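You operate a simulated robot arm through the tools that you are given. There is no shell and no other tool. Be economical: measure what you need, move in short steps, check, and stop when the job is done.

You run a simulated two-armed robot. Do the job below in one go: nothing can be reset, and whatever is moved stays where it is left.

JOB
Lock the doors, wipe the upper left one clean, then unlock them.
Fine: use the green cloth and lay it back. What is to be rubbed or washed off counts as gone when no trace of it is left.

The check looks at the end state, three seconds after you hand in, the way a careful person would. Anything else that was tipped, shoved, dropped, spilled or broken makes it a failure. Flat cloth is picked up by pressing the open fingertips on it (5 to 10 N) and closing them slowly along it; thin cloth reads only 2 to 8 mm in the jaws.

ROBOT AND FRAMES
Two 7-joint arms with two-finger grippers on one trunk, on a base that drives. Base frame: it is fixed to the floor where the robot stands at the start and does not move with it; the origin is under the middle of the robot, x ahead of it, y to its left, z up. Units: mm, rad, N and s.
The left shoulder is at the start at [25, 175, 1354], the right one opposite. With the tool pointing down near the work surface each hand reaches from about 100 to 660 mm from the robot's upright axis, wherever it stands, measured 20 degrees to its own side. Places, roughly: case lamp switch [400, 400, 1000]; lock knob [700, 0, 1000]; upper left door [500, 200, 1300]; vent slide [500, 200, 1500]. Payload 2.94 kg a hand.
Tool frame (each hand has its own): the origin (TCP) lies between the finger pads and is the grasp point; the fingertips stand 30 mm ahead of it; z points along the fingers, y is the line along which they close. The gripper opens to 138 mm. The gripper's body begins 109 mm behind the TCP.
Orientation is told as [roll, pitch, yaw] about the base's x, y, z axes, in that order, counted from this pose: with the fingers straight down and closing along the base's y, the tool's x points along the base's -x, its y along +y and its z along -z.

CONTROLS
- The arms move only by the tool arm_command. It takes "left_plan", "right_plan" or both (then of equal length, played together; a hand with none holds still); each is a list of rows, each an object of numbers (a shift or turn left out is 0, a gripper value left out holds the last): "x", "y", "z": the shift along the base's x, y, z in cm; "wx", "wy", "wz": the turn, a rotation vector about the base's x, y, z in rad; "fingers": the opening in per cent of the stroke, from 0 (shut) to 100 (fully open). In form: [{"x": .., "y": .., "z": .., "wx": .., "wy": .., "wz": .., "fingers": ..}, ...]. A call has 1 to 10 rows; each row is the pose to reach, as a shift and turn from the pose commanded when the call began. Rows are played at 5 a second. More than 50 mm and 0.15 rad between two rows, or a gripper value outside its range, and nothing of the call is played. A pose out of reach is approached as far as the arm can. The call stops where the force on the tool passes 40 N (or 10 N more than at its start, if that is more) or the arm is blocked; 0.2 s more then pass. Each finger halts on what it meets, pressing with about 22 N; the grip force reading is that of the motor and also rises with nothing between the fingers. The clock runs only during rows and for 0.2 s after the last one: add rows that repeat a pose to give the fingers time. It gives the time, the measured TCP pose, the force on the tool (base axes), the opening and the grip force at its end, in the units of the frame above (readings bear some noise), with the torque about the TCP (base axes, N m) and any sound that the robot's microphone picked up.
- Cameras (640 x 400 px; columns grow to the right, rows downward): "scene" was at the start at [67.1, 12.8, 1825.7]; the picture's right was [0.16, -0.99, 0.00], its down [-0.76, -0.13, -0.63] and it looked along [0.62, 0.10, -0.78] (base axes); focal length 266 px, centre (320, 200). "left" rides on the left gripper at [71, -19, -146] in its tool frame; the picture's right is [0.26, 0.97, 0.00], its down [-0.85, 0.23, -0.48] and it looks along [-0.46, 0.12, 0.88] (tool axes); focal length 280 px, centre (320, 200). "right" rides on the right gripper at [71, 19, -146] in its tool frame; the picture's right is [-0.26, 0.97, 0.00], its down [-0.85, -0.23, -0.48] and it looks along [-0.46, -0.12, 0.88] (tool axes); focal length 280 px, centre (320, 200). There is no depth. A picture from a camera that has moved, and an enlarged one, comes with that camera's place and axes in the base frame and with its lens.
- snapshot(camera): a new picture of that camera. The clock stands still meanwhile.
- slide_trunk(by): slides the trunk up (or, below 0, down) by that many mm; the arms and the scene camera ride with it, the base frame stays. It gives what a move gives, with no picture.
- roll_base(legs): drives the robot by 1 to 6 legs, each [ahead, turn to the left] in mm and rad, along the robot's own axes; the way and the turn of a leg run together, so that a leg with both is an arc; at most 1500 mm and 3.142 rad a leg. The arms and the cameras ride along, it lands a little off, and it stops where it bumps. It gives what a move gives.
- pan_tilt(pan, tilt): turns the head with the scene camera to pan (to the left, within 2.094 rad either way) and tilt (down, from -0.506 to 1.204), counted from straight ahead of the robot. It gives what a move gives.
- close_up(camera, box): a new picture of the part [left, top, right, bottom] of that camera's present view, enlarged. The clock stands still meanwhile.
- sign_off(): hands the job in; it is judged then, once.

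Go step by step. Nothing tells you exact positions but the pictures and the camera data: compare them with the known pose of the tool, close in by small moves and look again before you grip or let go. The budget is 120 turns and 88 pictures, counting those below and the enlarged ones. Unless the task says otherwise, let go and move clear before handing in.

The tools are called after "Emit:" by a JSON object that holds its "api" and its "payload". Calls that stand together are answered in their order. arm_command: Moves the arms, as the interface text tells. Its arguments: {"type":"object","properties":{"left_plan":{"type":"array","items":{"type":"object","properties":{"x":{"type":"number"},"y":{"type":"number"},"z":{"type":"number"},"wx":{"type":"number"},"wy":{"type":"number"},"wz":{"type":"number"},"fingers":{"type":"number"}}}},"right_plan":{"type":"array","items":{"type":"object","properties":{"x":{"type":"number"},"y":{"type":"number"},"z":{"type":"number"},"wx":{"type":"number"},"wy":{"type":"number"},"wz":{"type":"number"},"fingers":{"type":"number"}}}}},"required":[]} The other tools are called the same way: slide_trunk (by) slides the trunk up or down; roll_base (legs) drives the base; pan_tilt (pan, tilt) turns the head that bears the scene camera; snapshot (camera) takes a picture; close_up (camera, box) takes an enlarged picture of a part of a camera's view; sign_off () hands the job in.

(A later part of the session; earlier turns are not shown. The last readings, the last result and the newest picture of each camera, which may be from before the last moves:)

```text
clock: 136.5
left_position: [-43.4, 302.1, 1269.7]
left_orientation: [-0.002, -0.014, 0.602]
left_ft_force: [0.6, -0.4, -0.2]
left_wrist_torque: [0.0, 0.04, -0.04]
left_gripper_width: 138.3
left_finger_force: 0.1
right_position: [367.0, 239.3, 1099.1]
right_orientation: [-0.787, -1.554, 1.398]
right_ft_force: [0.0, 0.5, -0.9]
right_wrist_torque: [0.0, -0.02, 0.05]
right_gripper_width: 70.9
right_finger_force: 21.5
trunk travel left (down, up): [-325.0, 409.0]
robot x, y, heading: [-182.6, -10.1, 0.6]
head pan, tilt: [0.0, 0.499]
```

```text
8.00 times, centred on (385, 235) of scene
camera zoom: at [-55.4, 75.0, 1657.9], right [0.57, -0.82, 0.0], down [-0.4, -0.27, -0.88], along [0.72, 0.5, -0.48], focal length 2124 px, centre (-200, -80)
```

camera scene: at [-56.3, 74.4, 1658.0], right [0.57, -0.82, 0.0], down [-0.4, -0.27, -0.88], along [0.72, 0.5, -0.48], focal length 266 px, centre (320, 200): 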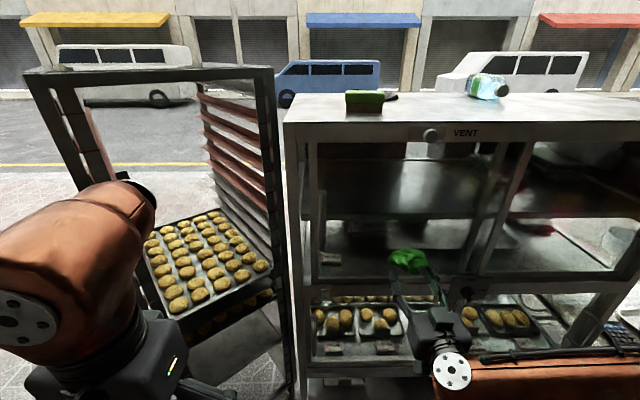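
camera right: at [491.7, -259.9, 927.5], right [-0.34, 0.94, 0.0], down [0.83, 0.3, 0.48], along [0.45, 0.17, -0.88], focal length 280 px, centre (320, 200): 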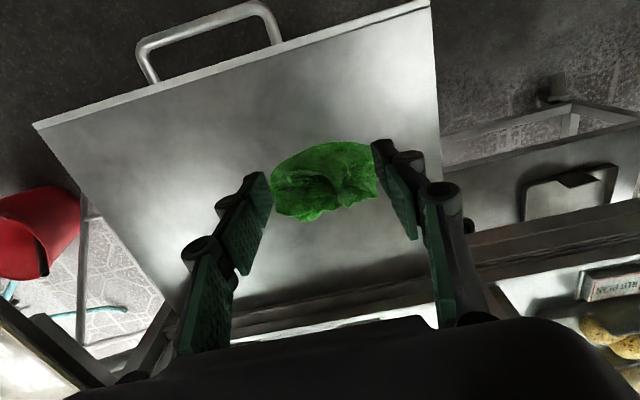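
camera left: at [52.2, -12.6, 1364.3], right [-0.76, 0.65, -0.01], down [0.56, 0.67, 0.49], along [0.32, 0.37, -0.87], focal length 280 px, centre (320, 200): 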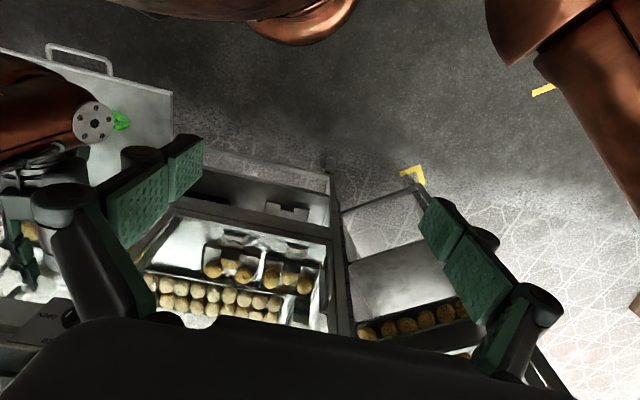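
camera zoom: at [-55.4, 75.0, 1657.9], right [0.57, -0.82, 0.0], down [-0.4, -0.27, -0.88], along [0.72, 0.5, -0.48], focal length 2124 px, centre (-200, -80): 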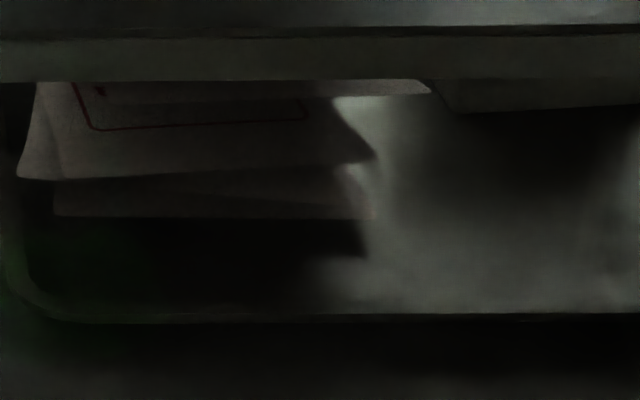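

The pane is clean. Now I turn the tool back down and retract, to carry the cloth back.

Emit:
{"api": "arm_command", "payload": {"right_plan": [{"x": 0.3, "y": -2.1, "z": -0.7, "wx": -0.085, "wy": 0.123}, {"x": 0.6, "y": -4.3, "z": -1.4, "wx": -0.17, "wy": 0.246}, {"x": 0.9, "y": -6.4, "z": -2, "wx": -0.255, "wy": 0.369}, {"x": 1.4, "y": -8.6, "z": -2.7, "wx": -0.34, "wy": 0.492}, {"x": 2, "y": -10.7, "z": -3.4, "wx": -0.425, "wy": 0.615}, {"x": 2.6, "y": -12.9, "z": -4, "wx": -0.51, "wy": 0.738}, {"x": 3.2, "y": -15, "z": -4.8, "wx": -0.595, "wy": 0.861}, {"x": 3.8, "y": -17.2, "z": -5.4, "wx": -0.68, "wy": 0.984}, {"x": 4.4, "y": -19.3, "z": -6.1, "wx": -0.765, "wy": 1.107}, {"x": 4.8, "y": -21.4, "z": -6.8, "wx": -0.85, "wy": 1.23}]}}

Emit:
{"api": "arm_command", "payload": {"right_plan": [{"wx": -0.042, "wy": 0.063}, {"wx": -0.042, "wy": 0.063}]}}

```text
clock: 138.7
left_position: [-42.7, 301.8, 1270.3]
left_orientation: [-0.003, -0.013, 0.603]
left_ft_force: [-0.2, -0.5, -0.1]
left_wrist_torque: [0.04, 0.0, 0.01]
left_gripper_width: 137.9
left_finger_force: 0.1
right_position: [415.2, 25.5, 1031.2]
right_orientation: [0.006, -0.06, 0.617]
right_ft_force: [1.0, -0.5, 0.5]
right_wrist_torque: [0.02, 0.04, 0.02]
right_gripper_width: 70.9
right_finger_force: 22.0
trunk travel left (down, up): [-325.0, 409.0]
robot x, y, heading: [-185.2, -13.9, 0.6]
head pan, tilt: [0.0, 0.499]
```

```text
clock: 139.3
left_position: [-43.9, 299.8, 1268.9]
left_orientation: [-0.001, -0.015, 0.601]
left_ft_force: [1.0, 0.0, -0.5]
left_wrist_torque: [-0.01, -0.03, 0.0]
left_gripper_width: 138.1
left_finger_force: 0.1
right_position: [414.7, 25.7, 1032.9]
right_orientation: [0.009, 0.012, 0.618]
right_ft_force: [-0.5, 0.0, -1.3]
right_wrist_torque: [0.0, -0.03, -0.03]
right_gripper_width: 71.0
right_finger_force: 22.6
trunk travel left (down, up): [-325.0, 409.0]
robot x, y, heading: [-183.4, -13.1, 0.602]
head pan, tilt: [0.0, 0.499]
```

I retrace the drive to the earlier stance by the shelf, and lower the trunk 250 mm.

Emit:
{"api": "roll_base", "payload": {"legs": [[0, 0.25], [-340, 0], [0, -0.856], [370, 0], [0, 0.608]]}}

Emit:
{"api": "slide_trunk", "payload": {"by": -250}}

Emit:
{"api": "snapshot", "payload": {"camera": "right"}}

```text
clock: 148.2
left_position: [103.5, 47.8, 1268.5]
left_orientation: [-0.001, -0.013, 0.61]
left_ft_force: [0.5, -0.5, -0.6]
left_wrist_torque: [0.03, -0.01, -0.01]
left_gripper_width: 137.8
left_finger_force: 0.0
right_position: [565.9, -224.7, 1031.4]
right_orientation: [0.008, 0.012, 0.625]
right_ft_force: [-0.7, -0.1, -0.2]
right_wrist_torque: [-0.04, -0.03, -0.02]
right_gripper_width: 70.8
right_finger_force: 22.0
trunk travel left (down, up): [-325.0, 409.0]
robot x, y, heading: [-31.4, -269.8, 0.608]
head pan, tilt: [0.0, 0.499]
```

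```text
clock: 150.8
left_position: [104.1, 47.3, 1020.4]
left_orientation: [-0.002, -0.015, 0.608]
left_ft_force: [0.0, 0.1, -0.3]
left_wrist_torque: [-0.04, -0.02, 0.02]
left_gripper_width: 138.0
left_finger_force: 0.1
right_position: [565.3, -225.6, 782.7]
right_orientation: [0.008, 0.01, 0.625]
right_ft_force: [-0.3, -0.1, -0.4]
right_wrist_torque: [-0.03, -0.01, 0.01]
right_gripper_width: 70.9
right_finger_force: 21.9
trunk travel left (down, up): [-75.0, 659.0]
robot x, y, heading: [-28.9, -264.4, 0.609]
head pan, tilt: [0.0, 0.499]
```

```text
10 pictures are left
camera right: at [498.7, -252.2, 929.3], right [-0.35, 0.94, 0.01], down [0.83, 0.31, 0.46], along [0.43, 0.17, -0.89], focal length 280 px, centre (320, 200)
```

right: 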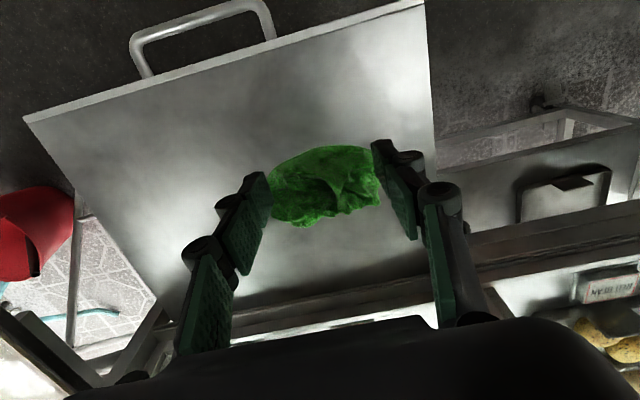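

I move to the cloth's original spot and lower it onto the shelf.

Emit:
{"api": "arm_command", "payload": {"right_plan": [{"x": 1, "y": -0.5, "z": -3}, {"x": 2, "y": -1, "z": -6}, {"x": 2, "y": -1, "z": -8.5}, {"x": 2, "y": -1, "z": -9.5}, {"x": 2, "y": -1, "z": -9.9}, {"x": 2, "y": -1, "z": -9.9}]}}

```text
clock: 152.2
left_position: [103.5, 46.4, 1019.1]
left_orientation: [-0.003, -0.013, 0.61]
left_ft_force: [0.3, 0.1, 0.0]
left_wrist_torque: [0.01, -0.03, 0.01]
left_gripper_width: 137.8
left_finger_force: 0.1
right_position: [585.1, -234.8, 682.8]
right_orientation: [0.01, 0.011, 0.624]
right_ft_force: [0.5, 0.5, -1.0]
right_wrist_torque: [-0.03, 0.02, 0.0]
right_gripper_width: 71.0
right_finger_force: 22.4
trunk travel left (down, up): [-75.0, 659.0]
robot x, y, heading: [-33.8, -266.5, 0.606]
head pan, tilt: [0.0, 0.499]
```

Emit:
{"api": "arm_command", "payload": {"right_plan": [{"z": -0.15}, {"z": -0.3}, {"z": -0.45}, {"z": -0.6}]}}

```text
clock: 153.2
left_position: [104.0, 47.2, 1020.0]
left_orientation: [-0.002, -0.013, 0.609]
left_ft_force: [0.5, 0.2, -0.1]
left_wrist_torque: [0.0, 0.01, -0.04]
left_gripper_width: 138.0
left_finger_force: 0.0
right_position: [583.7, -235.5, 676.3]
right_orientation: [0.009, 0.013, 0.625]
right_ft_force: [0.3, 0.3, -0.6]
right_wrist_torque: [-0.01, -0.01, 0.01]
right_gripper_width: 70.9
right_finger_force: 22.0
trunk travel left (down, up): [-75.0, 659.0]
robot x, y, heading: [-30.7, -266.1, 0.609]
head pan, tilt: [0.0, 0.499]
```

Emit:
{"api": "arm_command", "payload": {"right_plan": [{"z": -0.2}, {"z": -0.4}, {"z": -0.6}, {"z": -0.8}, {"z": -0.8}]}}

```text
clock: 154.4
left_position: [102.6, 46.5, 1019.6]
left_orientation: [-0.002, -0.016, 0.61]
left_ft_force: [-0.8, 0.1, -0.5]
left_wrist_torque: [-0.03, -0.01, -0.01]
left_gripper_width: 138.0
left_finger_force: 0.1
right_position: [585.7, -236.1, 670.3]
right_orientation: [0.008, 0.009, 0.623]
right_ft_force: [0.5, 0.0, 14.1]
right_wrist_torque: [-0.33, -0.47, 0.01]
right_gripper_width: 71.1
right_finger_force: 22.6
trunk travel left (down, up): [-75.0, 659.0]
robot x, y, heading: [-32.5, -267.9, 0.605]
head pan, tilt: [0.0, 0.499]
```

Contact at 14 N: the cloth is on the shelf. I open slowly and lift straight up.

Emit:
{"api": "arm_command", "payload": {"right_plan": [{"z": 0.15, "fingers": 53}, {"z": 0.15, "fingers": 58}, {"z": 0.15, "fingers": 65}, {"z": 0.15, "fingers": 75}, {"z": 2, "fingers": 80}, {"z": 5, "fingers": 80}, {"z": 9, "fingers": 80}]}}

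Emit:
{"api": "snapshot", "payload": {"camera": "right"}}

```text
clock: 156.0
left_position: [103.1, 47.8, 1019.3]
left_orientation: [-0.003, -0.015, 0.608]
left_ft_force: [-0.5, -0.5, 0.0]
left_wrist_torque: [0.01, -0.03, 0.01]
left_gripper_width: 138.2
left_finger_force: 0.1
right_position: [584.9, -235.3, 759.0]
right_orientation: [0.011, 0.014, 0.626]
right_ft_force: [-0.2, -0.1, 0.3]
right_wrist_torque: [-0.01, -0.02, -0.02]
right_gripper_width: 110.5
right_finger_force: 0.1
trunk travel left (down, up): [-75.0, 659.0]
robot x, y, heading: [-31.9, -264.0, 0.607]
head pan, tilt: [0.0, 0.499]
```

```text
9 pictures are left
camera right: at [519.6, -261.3, 905.2], right [-0.35, 0.94, 0.0], down [0.83, 0.31, 0.46], along [0.43, 0.17, -0.89], focal length 280 px, centre (320, 200)
```

right: 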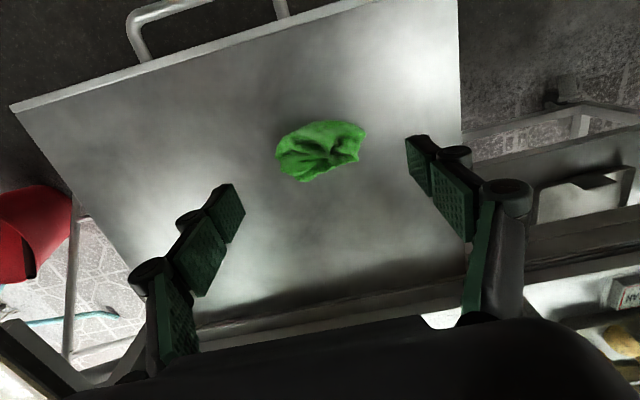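

Cloth is back in place. I raise the trunk 200 mm and swing the right tool horizontal again in front of the knob.

Emit:
{"api": "slide_trunk", "payload": {"by": 200}}

Emit:
{"api": "arm_command", "payload": {"right_plan": [{"x": -0.6, "y": 2.7, "z": 3, "fingers": 60}, {"x": -1.2, "y": 5.4, "z": 5.7, "wz": -0.018, "fingers": 40}, {"x": -1.2, "y": 5.4, "z": 5.7, "wz": -0.018, "fingers": 40}]}}

Emit:
{"api": "arm_command", "payload": {"right_plan": [{"x": -0.5, "y": 0.5, "wx": 0.085, "wy": -0.123}, {"x": -1, "y": 1, "wx": 0.17, "wy": -0.246}, {"x": -2, "y": 2, "wx": 0.255, "wy": -0.369}, {"x": -3, "y": 3, "wx": 0.34, "wy": -0.492}, {"x": -3, "y": 4, "wx": 0.425, "wy": -0.615}, {"x": -3, "y": 5, "wx": 0.51, "wy": -0.738}, {"x": -3, "y": 6, "wx": 0.595, "wy": -0.861}, {"x": -3, "y": 7, "wx": 0.68, "wy": -0.984}, {"x": -3, "y": 8, "wx": 0.765, "wy": -1.107}, {"x": -3, "y": 9, "wx": 0.85, "wy": -1.23}]}}

```text
clock: 158.2
left_position: [105.3, 47.3, 1219.2]
left_orientation: [0.0, -0.015, 0.609]
left_ft_force: [-0.4, 0.3, 0.0]
left_wrist_torque: [0.01, 0.01, 0.03]
left_gripper_width: 138.1
left_finger_force: 0.0
right_position: [585.0, -234.6, 958.0]
right_orientation: [0.008, 0.013, 0.625]
right_ft_force: [0.0, 0.7, -0.3]
right_wrist_torque: [-0.02, 0.03, -0.02]
right_gripper_width: 110.5
right_finger_force: 0.0
trunk travel left (down, up): [-275.0, 459.0]
robot x, y, heading: [-34.4, -267.6, 0.612]
head pan, tilt: [0.0, 0.499]
```

```text
clock: 159.0
left_position: [103.2, 45.8, 1219.0]
left_orientation: [0.0, -0.014, 0.607]
left_ft_force: [-0.4, -0.9, -0.1]
left_wrist_torque: [0.05, 0.01, -0.01]
left_gripper_width: 138.1
left_finger_force: 0.0
right_position: [572.9, -180.8, 1015.7]
right_orientation: [0.008, 0.012, 0.605]
right_ft_force: [0.1, -1.4, 0.7]
right_wrist_torque: [0.01, 0.0, 0.02]
right_gripper_width: 55.4
right_finger_force: 0.1
trunk travel left (down, up): [-275.0, 459.0]
robot x, y, heading: [-33.6, -267.9, 0.61]
head pan, tilt: [0.0, 0.499]
```

```text
clock: 161.2
left_position: [103.1, 45.5, 1221.2]
left_orientation: [-0.001, -0.017, 0.611]
left_ft_force: [-0.4, -0.9, 0.0]
left_wrist_torque: [0.09, -0.03, 0.0]
left_gripper_width: 137.9
left_finger_force: 0.1
right_position: [569.5, -80.4, 1019.1]
right_orientation: [0.1, -1.341, 0.615]
right_ft_force: [-0.1, -1.0, -0.3]
right_wrist_torque: [-0.01, 0.01, 0.03]
right_gripper_width: 55.4
right_finger_force: 0.1
right hand out of reach, approached as far as the arm can: row 8, 9, 10
trunk travel left (down, up): [-275.0, 459.0]
robot x, y, heading: [-35.8, -265.2, 0.612]
head pan, tilt: [0.0, 0.499]
```

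I fix residual heading and pitch and add the −20° roll used at the end of the locking turn.

Emit:
{"api": "arm_command", "payload": {"right_plan": [{"x": -0.4, "y": 0.8, "z": 0.4, "wx": 0.04, "wy": -0.06, "wz": -0.06}, {"x": -0.8, "y": 1.5, "z": 0.9, "wx": 0.065, "wy": -0.15, "wz": -0.11}, {"x": -1.1, "y": 2.3, "z": 1.3, "wx": 0.0, "wy": -0.24, "wz": -0.11}, {"x": -1.4, "y": 3, "z": 1.7, "wx": -0.08, "wy": -0.32, "wz": -0.11}, {"x": -1.4, "y": 3, "z": 1.7, "wx": -0.158, "wy": -0.387, "wz": -0.11}, {"x": -1.4, "y": 3, "z": 1.7, "wx": -0.158, "wy": -0.387, "wz": -0.11}]}}

Emit:
{"api": "snapshot", "payload": {"camera": "right"}}

```text
clock: 162.6
left_position: [104.6, 45.3, 1219.3]
left_orientation: [0.001, -0.016, 0.61]
left_ft_force: [0.6, -0.3, 0.2]
left_wrist_torque: [0.04, -0.01, 0.03]
left_gripper_width: 138.2
left_finger_force: 0.2
right_position: [564.1, -53.9, 1021.3]
right_orientation: [0.314, -1.36, 0.393]
right_ft_force: [-0.7, 0.0, -0.3]
right_wrist_torque: [0.0, -0.01, 0.05]
right_gripper_width: 55.1
right_finger_force: 0.2
right hand out of reach, approached as far as the arm can: row 1, 2, 3, 4, 5, 6
trunk travel left (down, up): [-275.0, 459.0]
robot x, y, heading: [-29.7, -270.1, 0.611]
head pan, tilt: [0.0, 0.499]
```

```text
8 pictures are left
camera right: at [430.8, -139.1, 982.6], right [-0.57, 0.76, 0.32], down [-0.04, -0.41, 0.91], along [0.82, 0.51, 0.27], focal length 280 px, centre (320, 200)
```

right: 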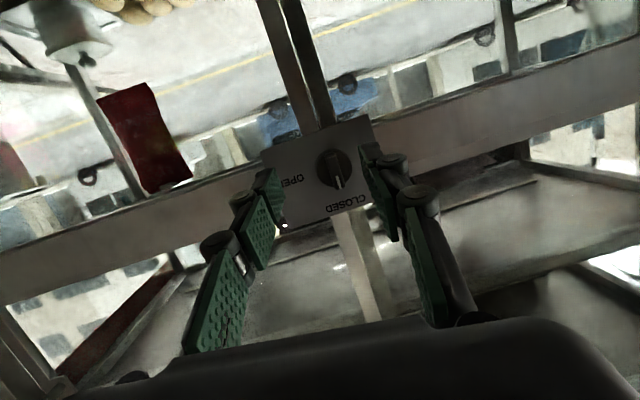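

The arm is too folded again for a level tool. I roll the base back 100 mm and then extend and level the hand.

Emit:
{"api": "roll_base", "payload": {"legs": [[-100, 0]]}}

Emit:
{"api": "arm_command", "payload": {"right_plan": [{"x": 2, "y": 1, "z": 0.4, "wx": 0.04, "wy": -0.06, "wz": -0.05}, {"x": 4, "y": 2, "z": 0.9, "wx": 0.08, "wy": -0.12, "wz": -0.1}, {"x": 6, "y": 3.2, "z": 1.3, "wx": 0.114, "wy": -0.165, "wz": -0.11}, {"x": 8, "y": 4.6, "z": 1.5, "wx": 0.114, "wy": -0.165, "wz": -0.11}, {"x": 8, "y": 4.6, "z": 1.5, "wx": 0.114, "wy": -0.165, "wz": -0.11}]}}

```text
clock: 163.7
left_position: [29.7, -4.5, 1219.5]
left_orientation: [0.0, -0.007, 0.608]
left_ft_force: [-1.1, -0.4, 1.0]
left_wrist_torque: [0.0, 0.0, -0.01]
left_gripper_width: 137.6
left_finger_force: 0.1
right_position: [487.9, -108.0, 1016.9]
right_orientation: [0.298, -1.353, 0.406]
right_ft_force: [-0.4, 0.0, -0.4]
right_wrist_torque: [0.01, -0.02, 0.02]
right_gripper_width: 55.2
right_finger_force: 0.0
trunk travel left (down, up): [-275.0, 459.0]
robot x, y, heading: [-113.9, -322.5, 0.603]
head pan, tilt: [0.0, 0.499]
```

```text
clock: 164.9
left_position: [10.4, -17.8, 1222.0]
left_orientation: [-0.001, -0.028, 0.606]
left_ft_force: [-0.7, 0.4, -1.0]
left_wrist_torque: [0.04, -0.05, 0.0]
left_gripper_width: 137.8
left_finger_force: 0.1
right_position: [516.8, -136.1, 1053.7]
right_orientation: [0.426, -1.432, 0.254]
right_ft_force: [0.1, 0.6, 0.7]
right_wrist_torque: [-0.03, 0.03, 0.01]
right_gripper_width: 55.3
right_finger_force: 0.0
right hand out of reach, approached as far as the arm can: row 1, 2, 3, 4, 5
trunk travel left (down, up): [-275.0, 459.0]
robot x, y, heading: [-115.7, -325.3, 0.609]
head pan, tilt: [0.0, 0.499]
```

The robot leaned back a little, so something may be touching. I look.

Emit:
{"api": "pan_tilt", "payload": {"pan": -0.2, "tilt": 0.95}}

Emit:
{"api": "snapshot", "payload": {"camera": "scene"}}

```text
clock: 165.8
left_position: [10.4, -17.8, 1221.5]
left_orientation: [-0.001, -0.028, 0.608]
left_ft_force: [-0.5, -0.4, -0.2]
left_wrist_torque: [-0.02, -0.02, 0.0]
left_gripper_width: 138.1
left_finger_force: 0.1
right_position: [518.5, -133.5, 1054.0]
right_orientation: [0.425, -1.431, 0.255]
right_ft_force: [-0.3, -0.6, -0.6]
right_wrist_torque: [-0.01, -0.02, 0.0]
right_gripper_width: 55.1
right_finger_force: 0.1
trunk travel left (down, up): [-275.0, 459.0]
robot x, y, heading: [-111.2, -328.9, 0.603]
head pan, tilt: [-0.201, 0.949]
```

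```text
7 pictures are left
camera scene: at [28.6, -242.8, 1569.5], right [0.4, -0.92, 0.0], down [-0.75, -0.32, -0.58], along [0.53, 0.23, -0.81], focal length 266 px, centre (320, 200)
```

scene: 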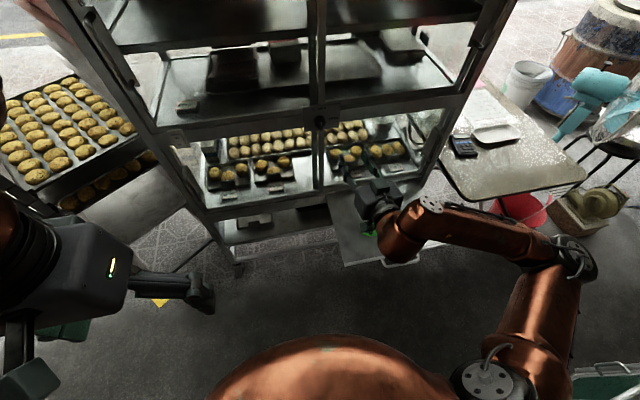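

Nothing touches; the wrist is just sharply bent. Extending the arm further relieves it, so I extend to 690 mm ahead and level there.

Emit:
{"api": "arm_command", "payload": {"right_plan": [{"x": 0.5, "y": 2, "z": -0.4, "wz": -0.02}, {"x": 1.1, "y": 4, "z": -0.9, "wz": -0.04, "wx": 0.02, "wy": -0.03}, {"x": 1.6, "y": 6, "z": -1.3, "wz": -0.06, "wx": 0.04, "wy": -0.06}, {"x": 2.2, "y": 7.9, "z": -1.8, "wz": -0.077, "wx": 0.072, "wy": -0.105}, {"x": 2.2, "y": 7.9, "z": -1.8, "wz": -0.077, "wx": 0.072, "wy": -0.105}]}}

```text
clock: 167.0
left_position: [10.6, -17.5, 1220.5]
left_orientation: [0.0, -0.026, 0.607]
left_ft_force: [-0.3, -0.3, 0.6]
left_wrist_torque: [0.01, 0.01, -0.02]
left_gripper_width: 138.0
left_finger_force: 0.1
right_position: [527.4, -133.4, 1052.9]
right_orientation: [0.422, -1.429, 0.25]
right_ft_force: [0.0, -0.5, 0.2]
right_wrist_torque: [-0.01, 0.01, 0.01]
right_gripper_width: 55.3
right_finger_force: 0.0
right hand out of reach, approached as far as the arm can: row 1, 2, 3, 4, 5
trunk travel left (down, up): [-275.0, 459.0]
robot x, y, heading: [-113.8, -326.6, 0.603]
head pan, tilt: [-0.201, 0.949]
```

The wrist is at a limit in this posture. I go back to tool-down and redo the swing the way that worked for wiping (hand slightly above shoulder height).

Emit:
{"api": "arm_command", "payload": {"right_plan": [{"x": -1, "y": -0.8, "z": -0.5, "wx": -0.082, "wy": 0.119}, {"x": -1.9, "y": -1.6, "z": -1, "wx": -0.165, "wy": 0.239}, {"x": -2.9, "y": -2.3, "z": -2, "wx": -0.247, "wy": 0.358}, {"x": -3.8, "y": -3.1, "z": -3, "wx": -0.33, "wy": 0.477}, {"x": -4.8, "y": -3.9, "z": -4, "wx": -0.412, "wy": 0.597}, {"x": -5.8, "y": -4.7, "z": -5, "wx": -0.494, "wy": 0.716}, {"x": -6.7, "y": -5.5, "z": -6, "wx": -0.577, "wy": 0.835}, {"x": -7.7, "y": -6.2, "z": -6.5, "wx": -0.659, "wy": 0.954}, {"x": -8.6, "y": -7, "z": -7, "wx": -0.742, "wy": 1.074}, {"x": -9.6, "y": -7.8, "z": -7.2, "wx": -0.824, "wy": 1.193}]}}

Emit:
{"api": "slide_trunk", "payload": {"by": -130}}

```text
clock: 169.2
left_position: [12.6, -16.7, 1222.0]
left_orientation: [-0.002, -0.025, 0.606]
left_ft_force: [-0.6, 0.4, 0.3]
left_wrist_torque: [-0.02, 0.03, 0.04]
left_gripper_width: 138.0
left_finger_force: 0.0
right_position: [431.4, -211.7, 981.7]
right_orientation: [0.068, 0.014, 0.553]
right_ft_force: [0.3, -1.0, 0.2]
right_wrist_torque: [0.05, -0.03, -0.02]
right_gripper_width: 55.4
right_finger_force: 0.1
trunk travel left (down, up): [-275.0, 459.0]
robot x, y, heading: [-113.7, -324.9, 0.611]
head pan, tilt: [-0.201, 0.949]
```

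```text
clock: 170.8
left_position: [10.4, -17.8, 1091.5]
left_orientation: [-0.002, -0.026, 0.608]
left_ft_force: [-0.4, 0.1, 0.5]
left_wrist_torque: [0.04, -0.05, 0.02]
left_gripper_width: 138.2
left_finger_force: 0.0
right_position: [431.7, -211.7, 852.1]
right_orientation: [0.068, 0.008, 0.554]
right_ft_force: [-0.3, 0.9, 0.4]
right_wrist_torque: [0.01, -0.02, -0.04]
right_gripper_width: 55.1
right_finger_force: 0.0
trunk travel left (down, up): [-145.0, 589.0]
robot x, y, heading: [-114.6, -325.9, 0.608]
head pan, tilt: [-0.201, 0.949]
```

I shift the hand to the same starting pose relative to the robot as before wiping, then repeat that swing.

Emit:
{"api": "arm_command", "payload": {"right_plan": [{"x": 2.6, "y": -3.8, "wx": -0.028, "wy": -0.019, "wz": 0.027}, {"x": 5.3, "y": -7.7, "wx": -0.056, "wy": -0.038, "wz": 0.054}, {"x": 5.3, "y": -7.7, "wx": -0.056, "wy": -0.038, "wz": 0.054}]}}

Emit:
{"api": "arm_command", "payload": {"right_plan": [{"x": -0.39, "y": 1.6, "z": 1.5, "wx": 0.085, "wy": -0.123}, {"x": -0.78, "y": 3.2, "z": 3, "wx": 0.17, "wy": -0.246}, {"x": -1.17, "y": 4.8, "z": 4.5, "wx": 0.255, "wy": -0.369}, {"x": -1.56, "y": 6.4, "z": 6, "wx": 0.34, "wy": -0.492}, {"x": -1.95, "y": 8, "z": 7.5, "wx": 0.425, "wy": -0.615}, {"x": -2.34, "y": 9.7, "z": 9, "wx": 0.51, "wy": -0.738}, {"x": -2.7, "y": 11.3, "z": 10.5, "wx": 0.595, "wy": -0.861}, {"x": -3.1, "y": 13, "z": 12, "wx": 0.68, "wy": -0.984}, {"x": -3.5, "y": 14.6, "z": 13.5, "wx": 0.765, "wy": -1.107}, {"x": -3.9, "y": 16.2, "z": 15, "wx": 0.85, "wy": -1.23}]}}

Emit:
{"api": "arm_command", "payload": {"right_plan": [{"wx": 0.042, "wy": -0.063, "x": 2, "y": 2, "z": 1.5}, {"wx": 0.042, "wy": -0.063, "x": 4, "y": 4, "z": 3}, {"wx": 0.042, "wy": -0.063, "x": 5, "y": 5, "z": 3}, {"wx": 0.042, "wy": -0.063, "x": 5, "y": 5, "z": 3}]}}

```text
clock: 171.6
left_position: [10.7, -17.7, 1091.3]
left_orientation: [-0.003, -0.024, 0.607]
left_ft_force: [-1.2, -0.6, -0.6]
left_wrist_torque: [0.03, -0.02, 0.03]
left_gripper_width: 137.9
left_finger_force: 0.1
right_position: [485.4, -289.2, 850.9]
right_orientation: [0.002, 0.009, 0.611]
right_ft_force: [0.4, 0.0, 0.2]
right_wrist_torque: [0.01, 0.02, 0.02]
right_gripper_width: 55.4
right_finger_force: 0.0
trunk travel left (down, up): [-145.0, 589.0]
robot x, y, heading: [-114.3, -327.7, 0.608]
head pan, tilt: [-0.201, 0.949]
```

```text
clock: 173.8
left_position: [12.5, -18.7, 1092.7]
left_orientation: [0.001, -0.025, 0.606]
left_ft_force: [0.8, 0.4, 0.1]
left_wrist_torque: [0.06, 0.07, 0.0]
left_gripper_width: 137.8
left_finger_force: 0.1
right_position: [514.9, -195.8, 972.6]
right_orientation: [0.295, -1.117, 0.249]
right_ft_force: [0.2, -0.8, 0.2]
right_wrist_torque: [0.01, 0.01, 0.09]
right_gripper_width: 55.4
right_finger_force: 0.1
right hand out of reach, approached as far as the arm can: row 7, 8, 9, 10
trunk travel left (down, up): [-145.0, 589.0]
robot x, y, heading: [-113.6, -324.2, 0.608]
head pan, tilt: [-0.201, 0.949]
```

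```text
clock: 174.8
left_position: [10.4, -16.5, 1091.3]
left_orientation: [-0.002, -0.025, 0.608]
left_ft_force: [0.4, 0.1, -0.2]
left_wrist_torque: [-0.04, 0.03, -0.01]
left_gripper_width: 138.1
left_finger_force: 0.1
right_position: [561.4, -144.7, 1002.1]
right_orientation: [0.355, -1.19, 0.194]
right_ft_force: [-0.2, 0.5, -0.3]
right_wrist_torque: [-0.01, 0.04, 0.0]
right_gripper_width: 55.2
right_finger_force: 0.0
trunk travel left (down, up): [-145.0, 589.0]
robot x, y, heading: [-118.4, -325.3, 0.606]
head pan, tilt: [-0.201, 0.949]
```

This time the last call was fully reachable. I continue leveling while moving left.

Emit:
{"api": "arm_command", "payload": {"right_plan": [{"x": 0.8, "y": 0.6, "z": 1, "wx": 0.07, "wy": -0.1, "wz": 0.01}, {"x": 1.2, "y": 1.0, "z": 2, "wx": 0.14, "wy": -0.2, "wz": 0.02}, {"x": 1.2, "y": 1.0, "z": 2.5, "wx": 0.203, "wy": -0.294, "wz": 0.03}, {"x": 0.4, "y": 2.2, "z": 3.2, "wx": 0.203, "wy": -0.294, "wz": 0.03}, {"x": -0.8, "y": 3.9, "z": 3.2, "wx": 0.203, "wy": -0.294, "wz": 0.03}, {"x": -1.9, "y": 5.5, "z": 3.2, "wx": 0.203, "wy": -0.294, "wz": 0.03}]}}

```text
clock: 176.2
left_position: [12.1, -16.2, 1090.6]
left_orientation: [-0.001, -0.025, 0.607]
left_ft_force: [0.0, 0.4, -0.7]
left_wrist_torque: [-0.02, -0.01, 0.02]
left_gripper_width: 137.7
left_finger_force: 0.0
right_position: [541.2, -89.4, 1033.7]
right_orientation: [1.583, -1.427, -0.978]
right_ft_force: [-0.4, -0.3, 0.2]
right_wrist_torque: [0.01, 0.03, 0.01]
right_gripper_width: 55.0
right_finger_force: 0.1
trunk travel left (down, up): [-145.0, 589.0]
robot x, y, heading: [-112.2, -322.6, 0.604]
head pan, tilt: [-0.201, 0.949]
```

Level and reachable now. I roll to −20° and align sideways with the knob, then drive the base forward 80 mm.

Emit:
{"api": "arm_command", "payload": {"right_plan": [{"x": -0.5, "y": 0.7, "z": 0.1, "wx": -0.103, "wy": -0.071}, {"x": -0.9, "y": 1.4, "z": 0.1, "wx": -0.206, "wy": -0.142}, {"x": -1.4, "y": 2, "z": 0.1, "wx": -0.309, "wy": -0.213}, {"x": -1.9, "y": 2.7, "z": 0.1, "wx": -0.411, "wy": -0.284}, {"x": -1.9, "y": 2.7, "z": 0.1, "wx": -0.411, "wy": -0.284, "fingers": 40}]}}

Emit:
{"api": "roll_base", "payload": {"legs": [[80, 0]]}}

Emit:
{"api": "snapshot", "payload": {"camera": "right"}}

```text
clock: 177.4
left_position: [11.8, -17.6, 1092.1]
left_orientation: [-0.001, -0.025, 0.607]
left_ft_force: [0.7, 0.6, 0.2]
left_wrist_torque: [0.0, -0.01, 0.02]
left_gripper_width: 138.0
left_finger_force: 0.0
right_position: [523.2, -63.8, 1035.6]
right_orientation: [-1.57, -1.213, 2.177]
right_ft_force: [0.4, 0.6, -0.4]
right_wrist_torque: [-0.02, -0.01, 0.03]
right_gripper_width: 55.3
right_finger_force: 0.0
trunk travel left (down, up): [-145.0, 589.0]
robot x, y, heading: [-113.2, -319.1, 0.607]
head pan, tilt: [-0.201, 0.949]
```

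```text
clock: 178.5
left_position: [82.0, 33.9, 1089.4]
left_orientation: [0.0, -0.021, 0.609]
left_ft_force: [-0.7, 0.3, -1.4]
left_wrist_torque: [-0.01, 0.0, -0.03]
left_gripper_width: 138.2
left_finger_force: 0.1
right_position: [594.8, -14.1, 1032.6]
right_orientation: [-1.564, -1.214, 2.171]
right_ft_force: [0.9, -0.5, 0.1]
right_wrist_torque: [-0.01, 0.0, 0.04]
right_gripper_width: 55.2
right_finger_force: 0.0
trunk travel left (down, up): [-145.0, 589.0]
robot x, y, heading: [-48.4, -276.7, 0.609]
head pan, tilt: [-0.201, 0.949]
```

```text
6 pictures are left
camera right: at [479.8, -103.5, 959.9], right [-0.57, 0.82, -0.09], down [-0.44, -0.2, 0.88], along [0.7, 0.54, 0.47], focal length 280 px, centre (320, 200)
```

right: 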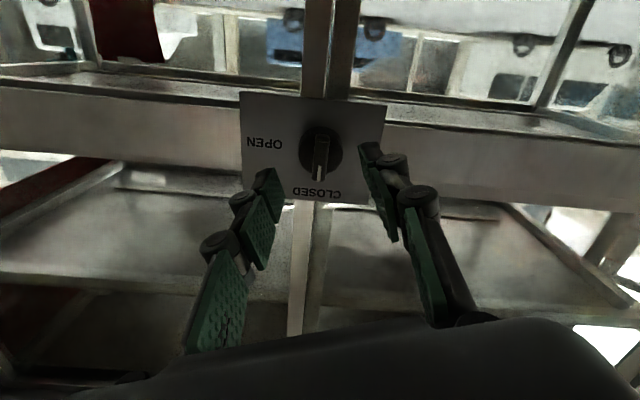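

Aligned within a few mm. I advance 44 mm to the earlier grip depth and close on the knob.

Emit:
{"api": "arm_command", "payload": {"right_plan": [{"x": 1.2, "y": 0.9, "z": 0.1}, {"x": 2.4, "y": 1.8, "z": 0.2}, {"x": 3.5, "y": 2.6, "z": 0.24}, {"x": 3.5, "y": 2.6, "z": 0.24, "fingers": 28}, {"x": 3.5, "y": 2.6, "z": 0.24, "fingers": 10}, {"x": 3.5, "y": 2.6, "z": 0.24, "fingers": 0}, {"x": 3.5, "y": 2.6, "z": 0.24, "fingers": 0}]}}

```text
clock: 180.1
left_position: [51.4, 12.5, 1092.9]
left_orientation: [0.003, -0.052, 0.611]
left_ft_force: [0.2, 0.1, -0.2]
left_wrist_torque: [-0.04, -0.01, -0.02]
left_gripper_width: 137.9
left_finger_force: 0.1
right_position: [601.7, -9.4, 1051.9]
right_orientation: [-1.662, -1.213, 2.259]
right_ft_force: [0.7, 0.8, 0.2]
right_wrist_torque: [0.01, -0.01, -0.02]
right_gripper_width: 0.0
right_finger_force: 22.2
trunk travel left (down, up): [-145.0, 589.0]
robot x, y, heading: [-46.7, -279.0, 0.604]
head pan, tilt: [-0.201, 0.949]
```

The robot is leaning back: some part of the right arm is pressing on something. I undo the advance at once and look.

Emit:
{"api": "arm_command", "payload": {"right_plan": [{"x": -1.8, "y": -1.3, "z": -0.1, "fingers": 40}, {"x": -3.5, "y": -2.6, "z": -0.24, "fingers": 40}, {"x": -3.5, "y": -2.6, "z": -0.24, "fingers": 40}]}}

Emit:
{"api": "snapshot", "payload": {"camera": "scene"}}

```text
clock: 180.9
left_position: [47.9, 11.6, 1093.0]
left_orientation: [0.003, -0.059, 0.609]
left_ft_force: [0.1, -0.1, 0.0]
left_wrist_torque: [-0.03, 0.03, 0.03]
left_gripper_width: 137.8
left_finger_force: 0.0
right_position: [571.9, -30.6, 1053.1]
right_orientation: [-1.671, -1.212, 2.271]
right_ft_force: [-0.6, 0.2, 0.3]
right_wrist_torque: [-0.03, 0.0, 0.0]
right_gripper_width: 55.2
right_finger_force: 0.0
right hand out of reach, approached as far as the arm can: row 2, 3
trunk travel left (down, up): [-145.0, 589.0]
robot x, y, heading: [-48.6, -283.1, 0.607]
head pan, tilt: [-0.201, 0.949]
```

```text
5 pictures are left
camera scene: at [185.0, -134.1, 1429.2], right [0.39, -0.92, 0.0], down [-0.75, -0.32, -0.58], along [0.53, 0.23, -0.81], focal length 266 px, centre (320, 200)
```

scene: 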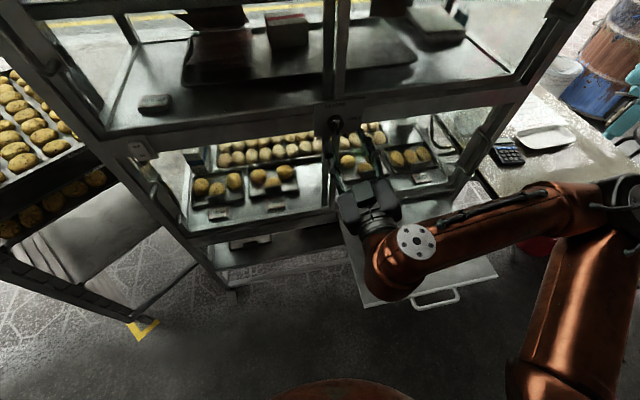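

I can see nothing in contact. I hold still a moment to see whether the lean changes by itself.

Emit:
{"api": "arm_command", "payload": {"right_plan": [{"x": 0}, {"x": 0}, {"x": 0}, {"x": 0}, {"x": 0}]}}

Emit:
{"api": "close_up", "payload": {"camera": "scene", "box": [320, 100, 640, 320]}}

```text
clock: 182.1
left_position: [48.2, 10.6, 1094.2]
left_orientation: [0.002, -0.058, 0.608]
left_ft_force: [0.0, -1.0, -0.4]
left_wrist_torque: [-0.01, 0.0, 0.02]
left_gripper_width: 138.1
left_finger_force: 0.1
right_position: [571.2, -31.0, 1052.3]
right_orientation: [-1.671, -1.211, 2.275]
right_ft_force: [-0.6, 0.6, -0.7]
right_wrist_torque: [-0.02, 0.03, 0.01]
right_gripper_width: 55.1
right_finger_force: 0.0
trunk travel left (down, up): [-145.0, 589.0]
robot x, y, heading: [-48.8, -280.0, 0.607]
head pan, tilt: [-0.201, 0.949]
```

```text
1.82 times, centred on (480, 210) of scene
camera zoom: at [184.7, -134.5, 1429.4], right [0.4, -0.92, 0.0], down [-0.75, -0.32, -0.58], along [0.53, 0.23, -0.81], focal length 483 px, centre (29, 182)
```

zoom: 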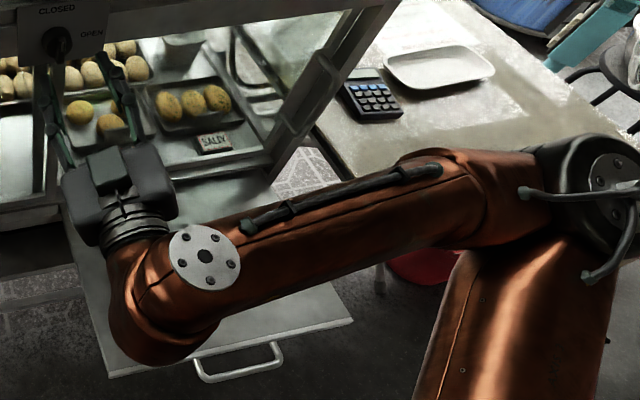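

The advance pushed the body back instead of moving the hand, so the arm does press on something. I roll the base back 120 mm and see whether the lean goes.

Emit:
{"api": "roll_base", "payload": {"legs": [[-120, 0]]}}

```text
clock: 183.3
left_position: [-27.3, -41.0, 1090.9]
left_orientation: [0.003, -0.028, 0.612]
left_ft_force: [-2.0, -1.8, 0.1]
left_wrist_torque: [0.16, -0.12, 0.02]
left_gripper_width: 138.0
left_finger_force: 0.0
right_position: [496.5, -83.5, 1036.9]
right_orientation: [-1.594, -1.211, 2.194]
right_ft_force: [0.0, -2.4, -0.3]
right_wrist_torque: [0.02, 0.0, 0.14]
right_gripper_width: 55.1
right_finger_force: 0.0
trunk travel left (down, up): [-145.0, 589.0]
robot x, y, heading: [-146.0, -343.7, 0.601]
head pan, tilt: [-0.201, 0.949]
```

The lean fell to its earlier level. The hand is level and aligned with the knob (same L, z 1037), so I approach with the base instead, in steps.

Emit:
{"api": "roll_base", "payload": {"legs": [[70, 0]]}}

Emit:
{"api": "arm_command", "payload": {"right_plan": [{"x": 0}, {"x": 0}]}}

```text
clock: 184.3
left_position: [9.4, -13.3, 1092.9]
left_orientation: [0.006, -0.053, 0.617]
left_ft_force: [1.7, -0.4, 2.3]
left_wrist_torque: [0.3, 0.03, -0.12]
left_gripper_width: 139.3
left_finger_force: 0.1
right_position: [561.6, -56.9, 1060.9]
right_orientation: [-1.642, -1.243, 2.169]
right_ft_force: [-0.1, -0.6, 0.0]
right_wrist_torque: [-0.05, 0.04, 0.12]
right_gripper_width: 55.2
right_finger_force: 0.1
trunk travel left (down, up): [-145.0, 589.0]
robot x, y, heading: [-85.5, -307.8, 0.61]
head pan, tilt: [-0.201, 0.949]
```

```text
clock: 184.7
left_position: [-94.3, -74.8, 1088.7]
left_orientation: [0.024, -0.131, 0.644]
left_ft_force: [1.4, 1.0, -1.4]
left_wrist_torque: [-0.12, 0.21, -0.03]
left_gripper_width: 138.2
left_finger_force: 0.0
right_position: [515.3, -112.2, 1147.9]
right_orientation: [-2.01, -1.342, 2.431]
right_ft_force: [0.9, 0.1, -0.9]
right_wrist_torque: [0.06, -0.08, -0.03]
right_gripper_width: 55.2
right_finger_force: 0.0
trunk travel left (down, up): [-145.0, 589.0]
robot x, y, heading: [-84.7, -305.0, 0.612]
head pan, tilt: [-0.201, 0.949]
stopped in row 1 (left hand): the arm was blocked; the commanded pose is now the measured one
```

The robot is tipping backward. I drive the base back at once to bring it under its weight.

Emit:
{"api": "roll_base", "payload": {"legs": [[-150, 0]]}}

```text
clock: 185.4
left_position: [-99.5, -79.4, 1088.9]
left_orientation: [0.018, -0.156, 0.634]
left_ft_force: [-1.1, -2.3, -0.4]
left_wrist_torque: [0.18, -0.1, 0.04]
left_gripper_width: 137.9
left_finger_force: 0.0
right_position: [513.3, -107.5, 1148.1]
right_orientation: [-1.975, -1.352, 2.415]
right_ft_force: [-0.2, -0.2, -0.1]
right_wrist_torque: [-0.01, 0.0, -0.01]
right_gripper_width: 54.9
right_finger_force: 0.1
trunk travel left (down, up): [-145.0, 589.0]
robot x, y, heading: [-87.6, -309.4, 0.609]
head pan, tilt: [-0.201, 0.949]
stopped in leg 1: the robot was blocked; the commanded pose is now the measured one
```

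Emit:
{"api": "snapshot", "payload": {"camera": "scene"}}

```text
3 pictures are left
camera scene: at [195.5, -126.9, 1422.2], right [0.4, -0.92, 0.01], down [-0.77, -0.34, -0.54], along [0.5, 0.21, -0.84], focal length 266 px, centre (320, 200)
```

scene: 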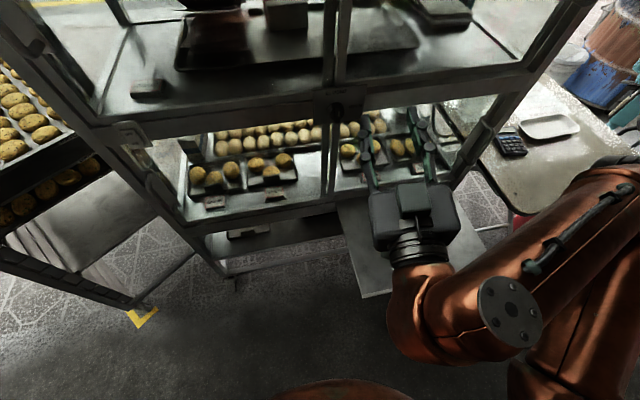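

The lean seems to come from the right arm bearing on something at the right (table side). I retract the right hand toward the body and upward in small steps, watching the lean.

Emit:
{"api": "arm_command", "payload": {"right_plan": [{"x": -1.6, "y": -1.1, "z": 0.5}, {"x": -3.3, "y": -2.3, "z": 1}, {"x": -5, "y": -3.4, "z": 1.5}]}}

```text
clock: 185.9
left_position: [-173.3, -127.3, 1084.1]
left_orientation: [0.031, -0.197, 0.648]
left_ft_force: [1.6, 1.5, 0.1]
left_wrist_torque: [-0.15, 0.21, 0.01]
left_gripper_width: 138.1
left_finger_force: 0.1
right_position: [428.4, -126.1, 1206.5]
right_orientation: [-2.396, -1.337, 2.946]
right_ft_force: [1.7, 0.5, 0.2]
right_wrist_torque: [0.1, -0.05, -0.05]
right_gripper_width: 55.1
right_finger_force: 0.1
right hand out of reach, approached as far as the arm can: row 1, 2
trunk travel left (down, up): [-145.0, 589.0]
robot x, y, heading: [-92.4, -307.8, 0.606]
head pan, tilt: [-0.201, 0.949]
stopped in row 2 (left hand): the arm was blocked; the commanded pose is now the measured one
```

The robot is really tipping backward; I need its weight forward. Lowering the trunk brings the torso forward, so I do that.

Emit:
{"api": "slide_trunk", "payload": {"by": -140}}

```text
clock: 187.5
left_position: [-107.2, -82.5, 954.4]
left_orientation: [0.029, -0.071, 0.644]
left_ft_force: [0.0, -0.3, 0.2]
left_wrist_torque: [0.01, 0.01, 0.02]
left_gripper_width: 138.1
left_finger_force: 0.0
right_position: [545.9, -59.9, 951.2]
right_orientation: [-1.233, -1.373, 1.756]
right_ft_force: [-0.9, -1.0, 0.7]
right_wrist_torque: [-0.02, 0.02, -0.01]
right_gripper_width: 55.0
right_finger_force: 0.1
trunk travel left (down, up): [-5.0, 729.0]
robot x, y, heading: [-92.5, -309.4, 0.604]
head pan, tilt: [-0.201, 0.949]
```

It recovered: lean is down to a small value. I extend the left hand forward as a counterweight.

Emit:
{"api": "arm_command", "payload": {"left_plan": [{"x": 3.3, "y": 2.3, "wx": -0.02, "wy": 0.029, "wz": -0.02}, {"x": 6.6, "y": 4.6, "wx": -0.04, "wy": 0.058, "wz": -0.04}, {"x": 9.8, "y": 6.8, "wx": -0.04, "wy": 0.058, "wz": -0.04}, {"x": 13.1, "y": 9.1, "wx": -0.04, "wy": 0.058, "wz": -0.04}, {"x": 16.4, "y": 11.4, "wx": -0.04, "wy": 0.058, "wz": -0.04}, {"x": 16.4, "y": 11.4, "wx": -0.04, "wy": 0.058, "wz": -0.04}]}}

```text
clock: 188.6
left_position: [26.9, -1.1, 948.5]
left_orientation: [0.08, 0.014, 0.524]
left_ft_force: [4.2, -7.1, -3.2]
left_wrist_torque: [0.9, 0.51, 0.02]
left_gripper_width: 138.0
left_finger_force: 0.0
right_position: [523.8, -24.6, 909.5]
right_orientation: [-0.195, -1.382, 0.853]
right_ft_force: [-13.2, 12.4, -40.4]
right_wrist_torque: [2.61, -3.65, -1.53]
right_gripper_width: 55.2
right_finger_force: 0.0
trunk travel left (down, up): [-5.0, 729.0]
robot x, y, heading: [-94.4, -309.6, 0.606]
head pan, tilt: [-0.201, 0.949]
stopped in row 5 (left hand): the force on the tool passed its limit at 79 N (the readings are from after the stop); the commanded pose is now the measured one
```

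There was a jolt, probably the base rocking back onto the floor. I hold still to let it settle.

Emit:
{"api": "arm_command", "payload": {"left_plan": [{"x": 0}, {"x": 0}, {"x": 0}], "right_plan": [{"x": 0}, {"x": 0}, {"x": 0}]}}

```text
clock: 188.9
left_position: [7.2, -11.1, 949.8]
left_orientation: [0.09, 0.047, 0.547]
left_ft_force: [1.8, -0.1, 1.1]
left_wrist_torque: [-0.05, 0.26, 0.02]
left_gripper_width: 138.1
left_finger_force: 0.1
right_position: [459.7, -21.3, 1008.7]
right_orientation: [1.227, -1.415, -0.395]
right_ft_force: [6.1, -5.6, -3.9]
right_wrist_torque: [0.17, -0.15, 0.73]
right_gripper_width: 55.6
right_finger_force: 0.5
trunk travel left (down, up): [-5.0, 729.0]
robot x, y, heading: [-90.7, -308.3, 0.602]
head pan, tilt: [-0.201, 0.949]
stopped in row 1 (right hand): the force on the tool passed its limit at 112 N (the readings are from after the stop); the commanded pose is now the measured one
```

Emit:
{"api": "arm_command", "payload": {"right_plan": [{"x": 0}, {"x": 0}, {"x": 0}]}}

Emit:
{"api": "snapshot", "payload": {"camera": "scene"}}

```text
clock: 189.2
left_position: [-45.1, -45.2, 956.6]
left_orientation: [0.129, 0.133, 0.608]
left_ft_force: [-4.4, -2.6, 1.6]
left_wrist_torque: [0.33, -0.53, -0.07]
left_gripper_width: 138.3
left_finger_force: 0.0
right_position: [415.7, -71.7, 1077.5]
right_orientation: [-2.715, -1.417, -2.82]
right_ft_force: [1.0, 5.1, -2.6]
right_wrist_torque: [0.28, -0.09, -0.39]
right_gripper_width: 55.2
right_finger_force: 0.0
trunk travel left (down, up): [-5.0, 729.0]
robot x, y, heading: [-93.1, -310.0, 0.597]
head pan, tilt: [-0.201, 0.949]
stopped in row 1 (right hand): the force on the tool passed its limit at 80 N (the readings are from after the stop); the commanded pose is now the measured one
```

```text
2 pictures are left
camera scene: at [364.2, -13.1, 1231.7], right [0.39, -0.92, 0.02], down [-0.79, -0.35, -0.5], along [0.47, 0.18, -0.87], focal length 266 px, centre (320, 200)
```

scene: 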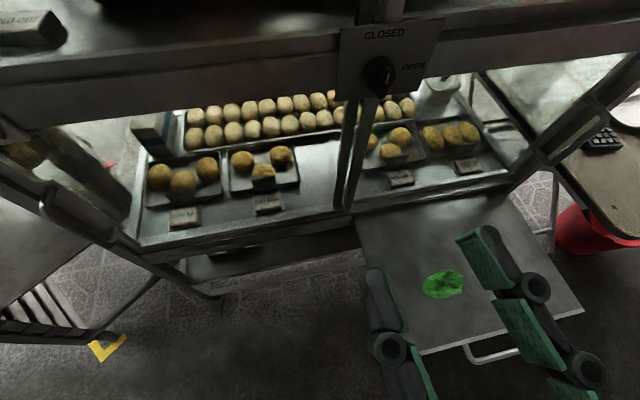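

Now it is clear: as the trunk goes down the torso leans far forward, and head/chest and right arm were pressing on each other. The case, cloth and pastries look untouched. I raise the trunk back to the height of the first knob turn.

Emit:
{"api": "slide_trunk", "payload": {"by": 270}}

```text
clock: 189.5
left_position: [-116.2, -101.7, 972.5]
left_orientation: [0.178, 0.189, 0.672]
left_ft_force: [0.4, 1.3, -1.8]
left_wrist_torque: [-0.16, 0.07, 0.0]
left_gripper_width: 137.9
left_finger_force: 0.0
right_position: [317.2, -82.2, 1074.6]
right_orientation: [-2.446, -1.416, -2.905]
right_ft_force: [1.2, 1.4, -0.9]
right_wrist_torque: [0.14, -0.1, -0.04]
right_gripper_width: 55.3
right_finger_force: 0.0
trunk travel left (down, up): [-6.0, 728.0]
robot x, y, heading: [-93.5, -309.2, 0.602]
head pan, tilt: [-0.201, 0.949]
stopped: the arm was blocked; the commanded pose is now the measured one
```

Emit:
{"api": "slide_trunk", "payload": {"by": 270}}

Emit:
{"api": "slide_trunk", "payload": {"by": 200}}

```text
clock: 189.8
left_position: [-179.3, -148.7, 972.7]
left_orientation: [0.178, 0.124, 0.671]
left_ft_force: [-3.1, 0.3, -1.9]
left_wrist_torque: [0.11, -0.46, -0.03]
left_gripper_width: 137.7
left_finger_force: 0.0
right_position: [245.9, -129.3, 1085.2]
right_orientation: [-2.334, -1.383, -3.017]
right_ft_force: [-3.7, -0.8, 3.2]
right_wrist_torque: [-0.25, 0.24, -0.19]
right_gripper_width: 55.3
right_finger_force: 0.0
trunk travel left (down, up): [-8.0, 726.0]
robot x, y, heading: [-88.3, -311.6, 0.596]
head pan, tilt: [-0.201, 0.949]
stopped: the arm was blocked; the commanded pose is now the measured one
```

```text
clock: 192.0
left_position: [-159.2, -129.5, 1160.9]
left_orientation: [0.159, 0.077, 0.648]
left_ft_force: [-0.6, -0.2, -0.5]
left_wrist_torque: [-0.02, -0.01, -0.01]
left_gripper_width: 138.1
left_finger_force: 0.2
right_position: [130.4, -221.9, 1347.3]
right_orientation: [-2.704, -1.085, -2.682]
right_ft_force: [0.0, -0.3, -0.1]
right_wrist_torque: [0.03, 0.0, 0.01]
right_gripper_width: 55.1
right_finger_force: 0.0
trunk travel left (down, up): [-208.0, 526.0]
robot x, y, heading: [-90.3, -309.4, 0.597]
head pan, tilt: [-0.201, 0.949]
```

The trunk rose fully this time. I check that everything is steady.

Emit:
{"api": "arm_command", "payload": {"right_plan": [{"x": 0}, {"x": 0}, {"x": 0}, {"x": 0}]}}

```text
clock: 193.0
left_position: [-160.1, -130.1, 1161.7]
left_orientation: [0.16, 0.074, 0.646]
left_ft_force: [0.3, 0.5, -0.3]
left_wrist_torque: [-0.03, -0.03, -0.01]
left_gripper_width: 138.3
left_finger_force: 0.0
right_position: [131.7, -220.2, 1347.8]
right_orientation: [-2.706, -1.082, -2.684]
right_ft_force: [0.1, 0.0, 0.5]
right_wrist_torque: [-0.02, -0.01, -0.02]
right_gripper_width: 55.3
right_finger_force: 0.1
trunk travel left (down, up): [-208.0, 526.0]
robot x, y, heading: [-86.7, -307.3, 0.593]
head pan, tilt: [-0.201, 0.949]
```

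Stable. I raise the trunk 67 mm more, to the height that worked for the first turn, then extend and level the right hand from this high pose as I did the first time.

Emit:
{"api": "slide_trunk", "payload": {"by": 67}}

Emit:
{"api": "arm_command", "payload": {"right_plan": [{"x": 3.3, "y": 1, "z": -1.0, "wx": -0.008, "wy": 0.048, "wz": -0.034}, {"x": 6.6, "y": 2, "z": -2, "wx": -0.017, "wy": 0.095, "wz": -0.067}, {"x": 9.9, "y": 2.9, "z": -4, "wx": -0.025, "wy": 0.143, "wz": -0.1}, {"x": 13.2, "y": 3.9, "z": -6, "wx": -0.034, "wy": 0.19, "wz": -0.134}, {"x": 16.5, "y": 4.9, "z": -8, "wx": -0.042, "wy": 0.238, "wz": -0.167}, {"x": 19.8, "y": 5.9, "z": -10, "wx": -0.051, "wy": 0.286, "wz": -0.2}, {"x": 23.1, "y": 6.8, "z": -12, "wx": -0.06, "wy": 0.333, "wz": -0.234}, {"x": 26.4, "y": 7.8, "z": -14, "wx": -0.068, "wy": 0.381, "wz": -0.268}, {"x": 29.7, "y": 8.8, "z": -16.5, "wx": -0.077, "wy": 0.428, "wz": -0.3}, {"x": 33.1, "y": 9.8, "z": -19, "wx": -0.085, "wy": 0.476, "wz": -0.335}]}}

```text
clock: 194.1
left_position: [-159.1, -129.4, 1228.5]
left_orientation: [0.161, 0.077, 0.648]
left_ft_force: [-0.2, 0.2, -0.1]
left_wrist_torque: [-0.01, 0.03, 0.02]
left_gripper_width: 138.2
left_finger_force: 0.0
right_position: [94.8, -244.6, 1423.8]
right_orientation: [-2.724, -1.018, -2.67]
right_ft_force: [-0.2, -0.3, 0.0]
right_wrist_torque: [0.04, 0.0, -0.02]
right_gripper_width: 55.2
right_finger_force: 0.0
trunk travel left (down, up): [-275.0, 459.0]
robot x, y, heading: [-90.4, -308.4, 0.594]
head pan, tilt: [-0.201, 0.949]
```

```text
clock: 196.3
left_position: [-156.6, -124.2, 1227.0]
left_orientation: [0.157, 0.083, 0.649]
left_ft_force: [0.6, 2.2, -0.6]
left_wrist_torque: [-0.12, 0.1, 0.01]
left_gripper_width: 138.1
left_finger_force: 0.1
right_position: [416.1, -122.8, 1257.8]
right_orientation: [2.843, -1.409, -2.379]
right_ft_force: [1.8, 1.4, -0.4]
right_wrist_torque: [0.07, -0.08, -0.08]
right_gripper_width: 55.1
right_finger_force: 0.1
right hand out of reach, approached as far as the arm can: row 1, 2, 3, 4, 5, 6, 7, 8, 9, 10
trunk travel left (down, up): [-275.0, 459.0]
robot x, y, heading: [-90.5, -306.5, 0.6]
head pan, tilt: [-0.201, 0.949]
```

Good posture now. I continue forward and down, correcting heading and pitch.

Emit:
{"api": "arm_command", "payload": {"right_plan": [{"x": 2.1, "y": 1.2, "z": -2.5, "wx": -0.018, "wy": 0.026, "wz": 0.03}, {"x": 4.1, "y": 2.4, "z": -5, "wx": -0.035, "wy": 0.051, "wz": 0.06}, {"x": 6.2, "y": 3.6, "z": -7.7, "wx": -0.053, "wy": 0.077, "wz": 0.09}, {"x": 8.3, "y": 4.8, "z": -10.3, "wx": -0.07, "wy": 0.102, "wz": 0.12}, {"x": 10.3, "y": 6, "z": -12.8, "wx": -0.088, "wy": 0.128, "wz": 0.145}, {"x": 10.3, "y": 6, "z": -12.8, "wx": -0.088, "wy": 0.128, "wz": 0.145}]}}

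```text
clock: 197.7
left_position: [-160.6, -129.2, 1228.5]
left_orientation: [0.16, 0.075, 0.649]
left_ft_force: [-0.1, 0.0, -0.3]
left_wrist_torque: [0.01, -0.03, -0.05]
left_gripper_width: 138.0
left_finger_force: 0.1
right_position: [519.4, -70.5, 1132.4]
right_orientation: [1.735, -1.531, -1.129]
right_ft_force: [-0.3, -0.3, 0.7]
right_wrist_torque: [-0.03, -0.04, 0.02]
right_gripper_width: 55.1
right_finger_force: 0.1
trunk travel left (down, up): [-275.0, 459.0]
robot x, y, heading: [-94.2, -303.0, 0.596]
head pan, tilt: [-0.201, 0.949]
5 turns are left
```

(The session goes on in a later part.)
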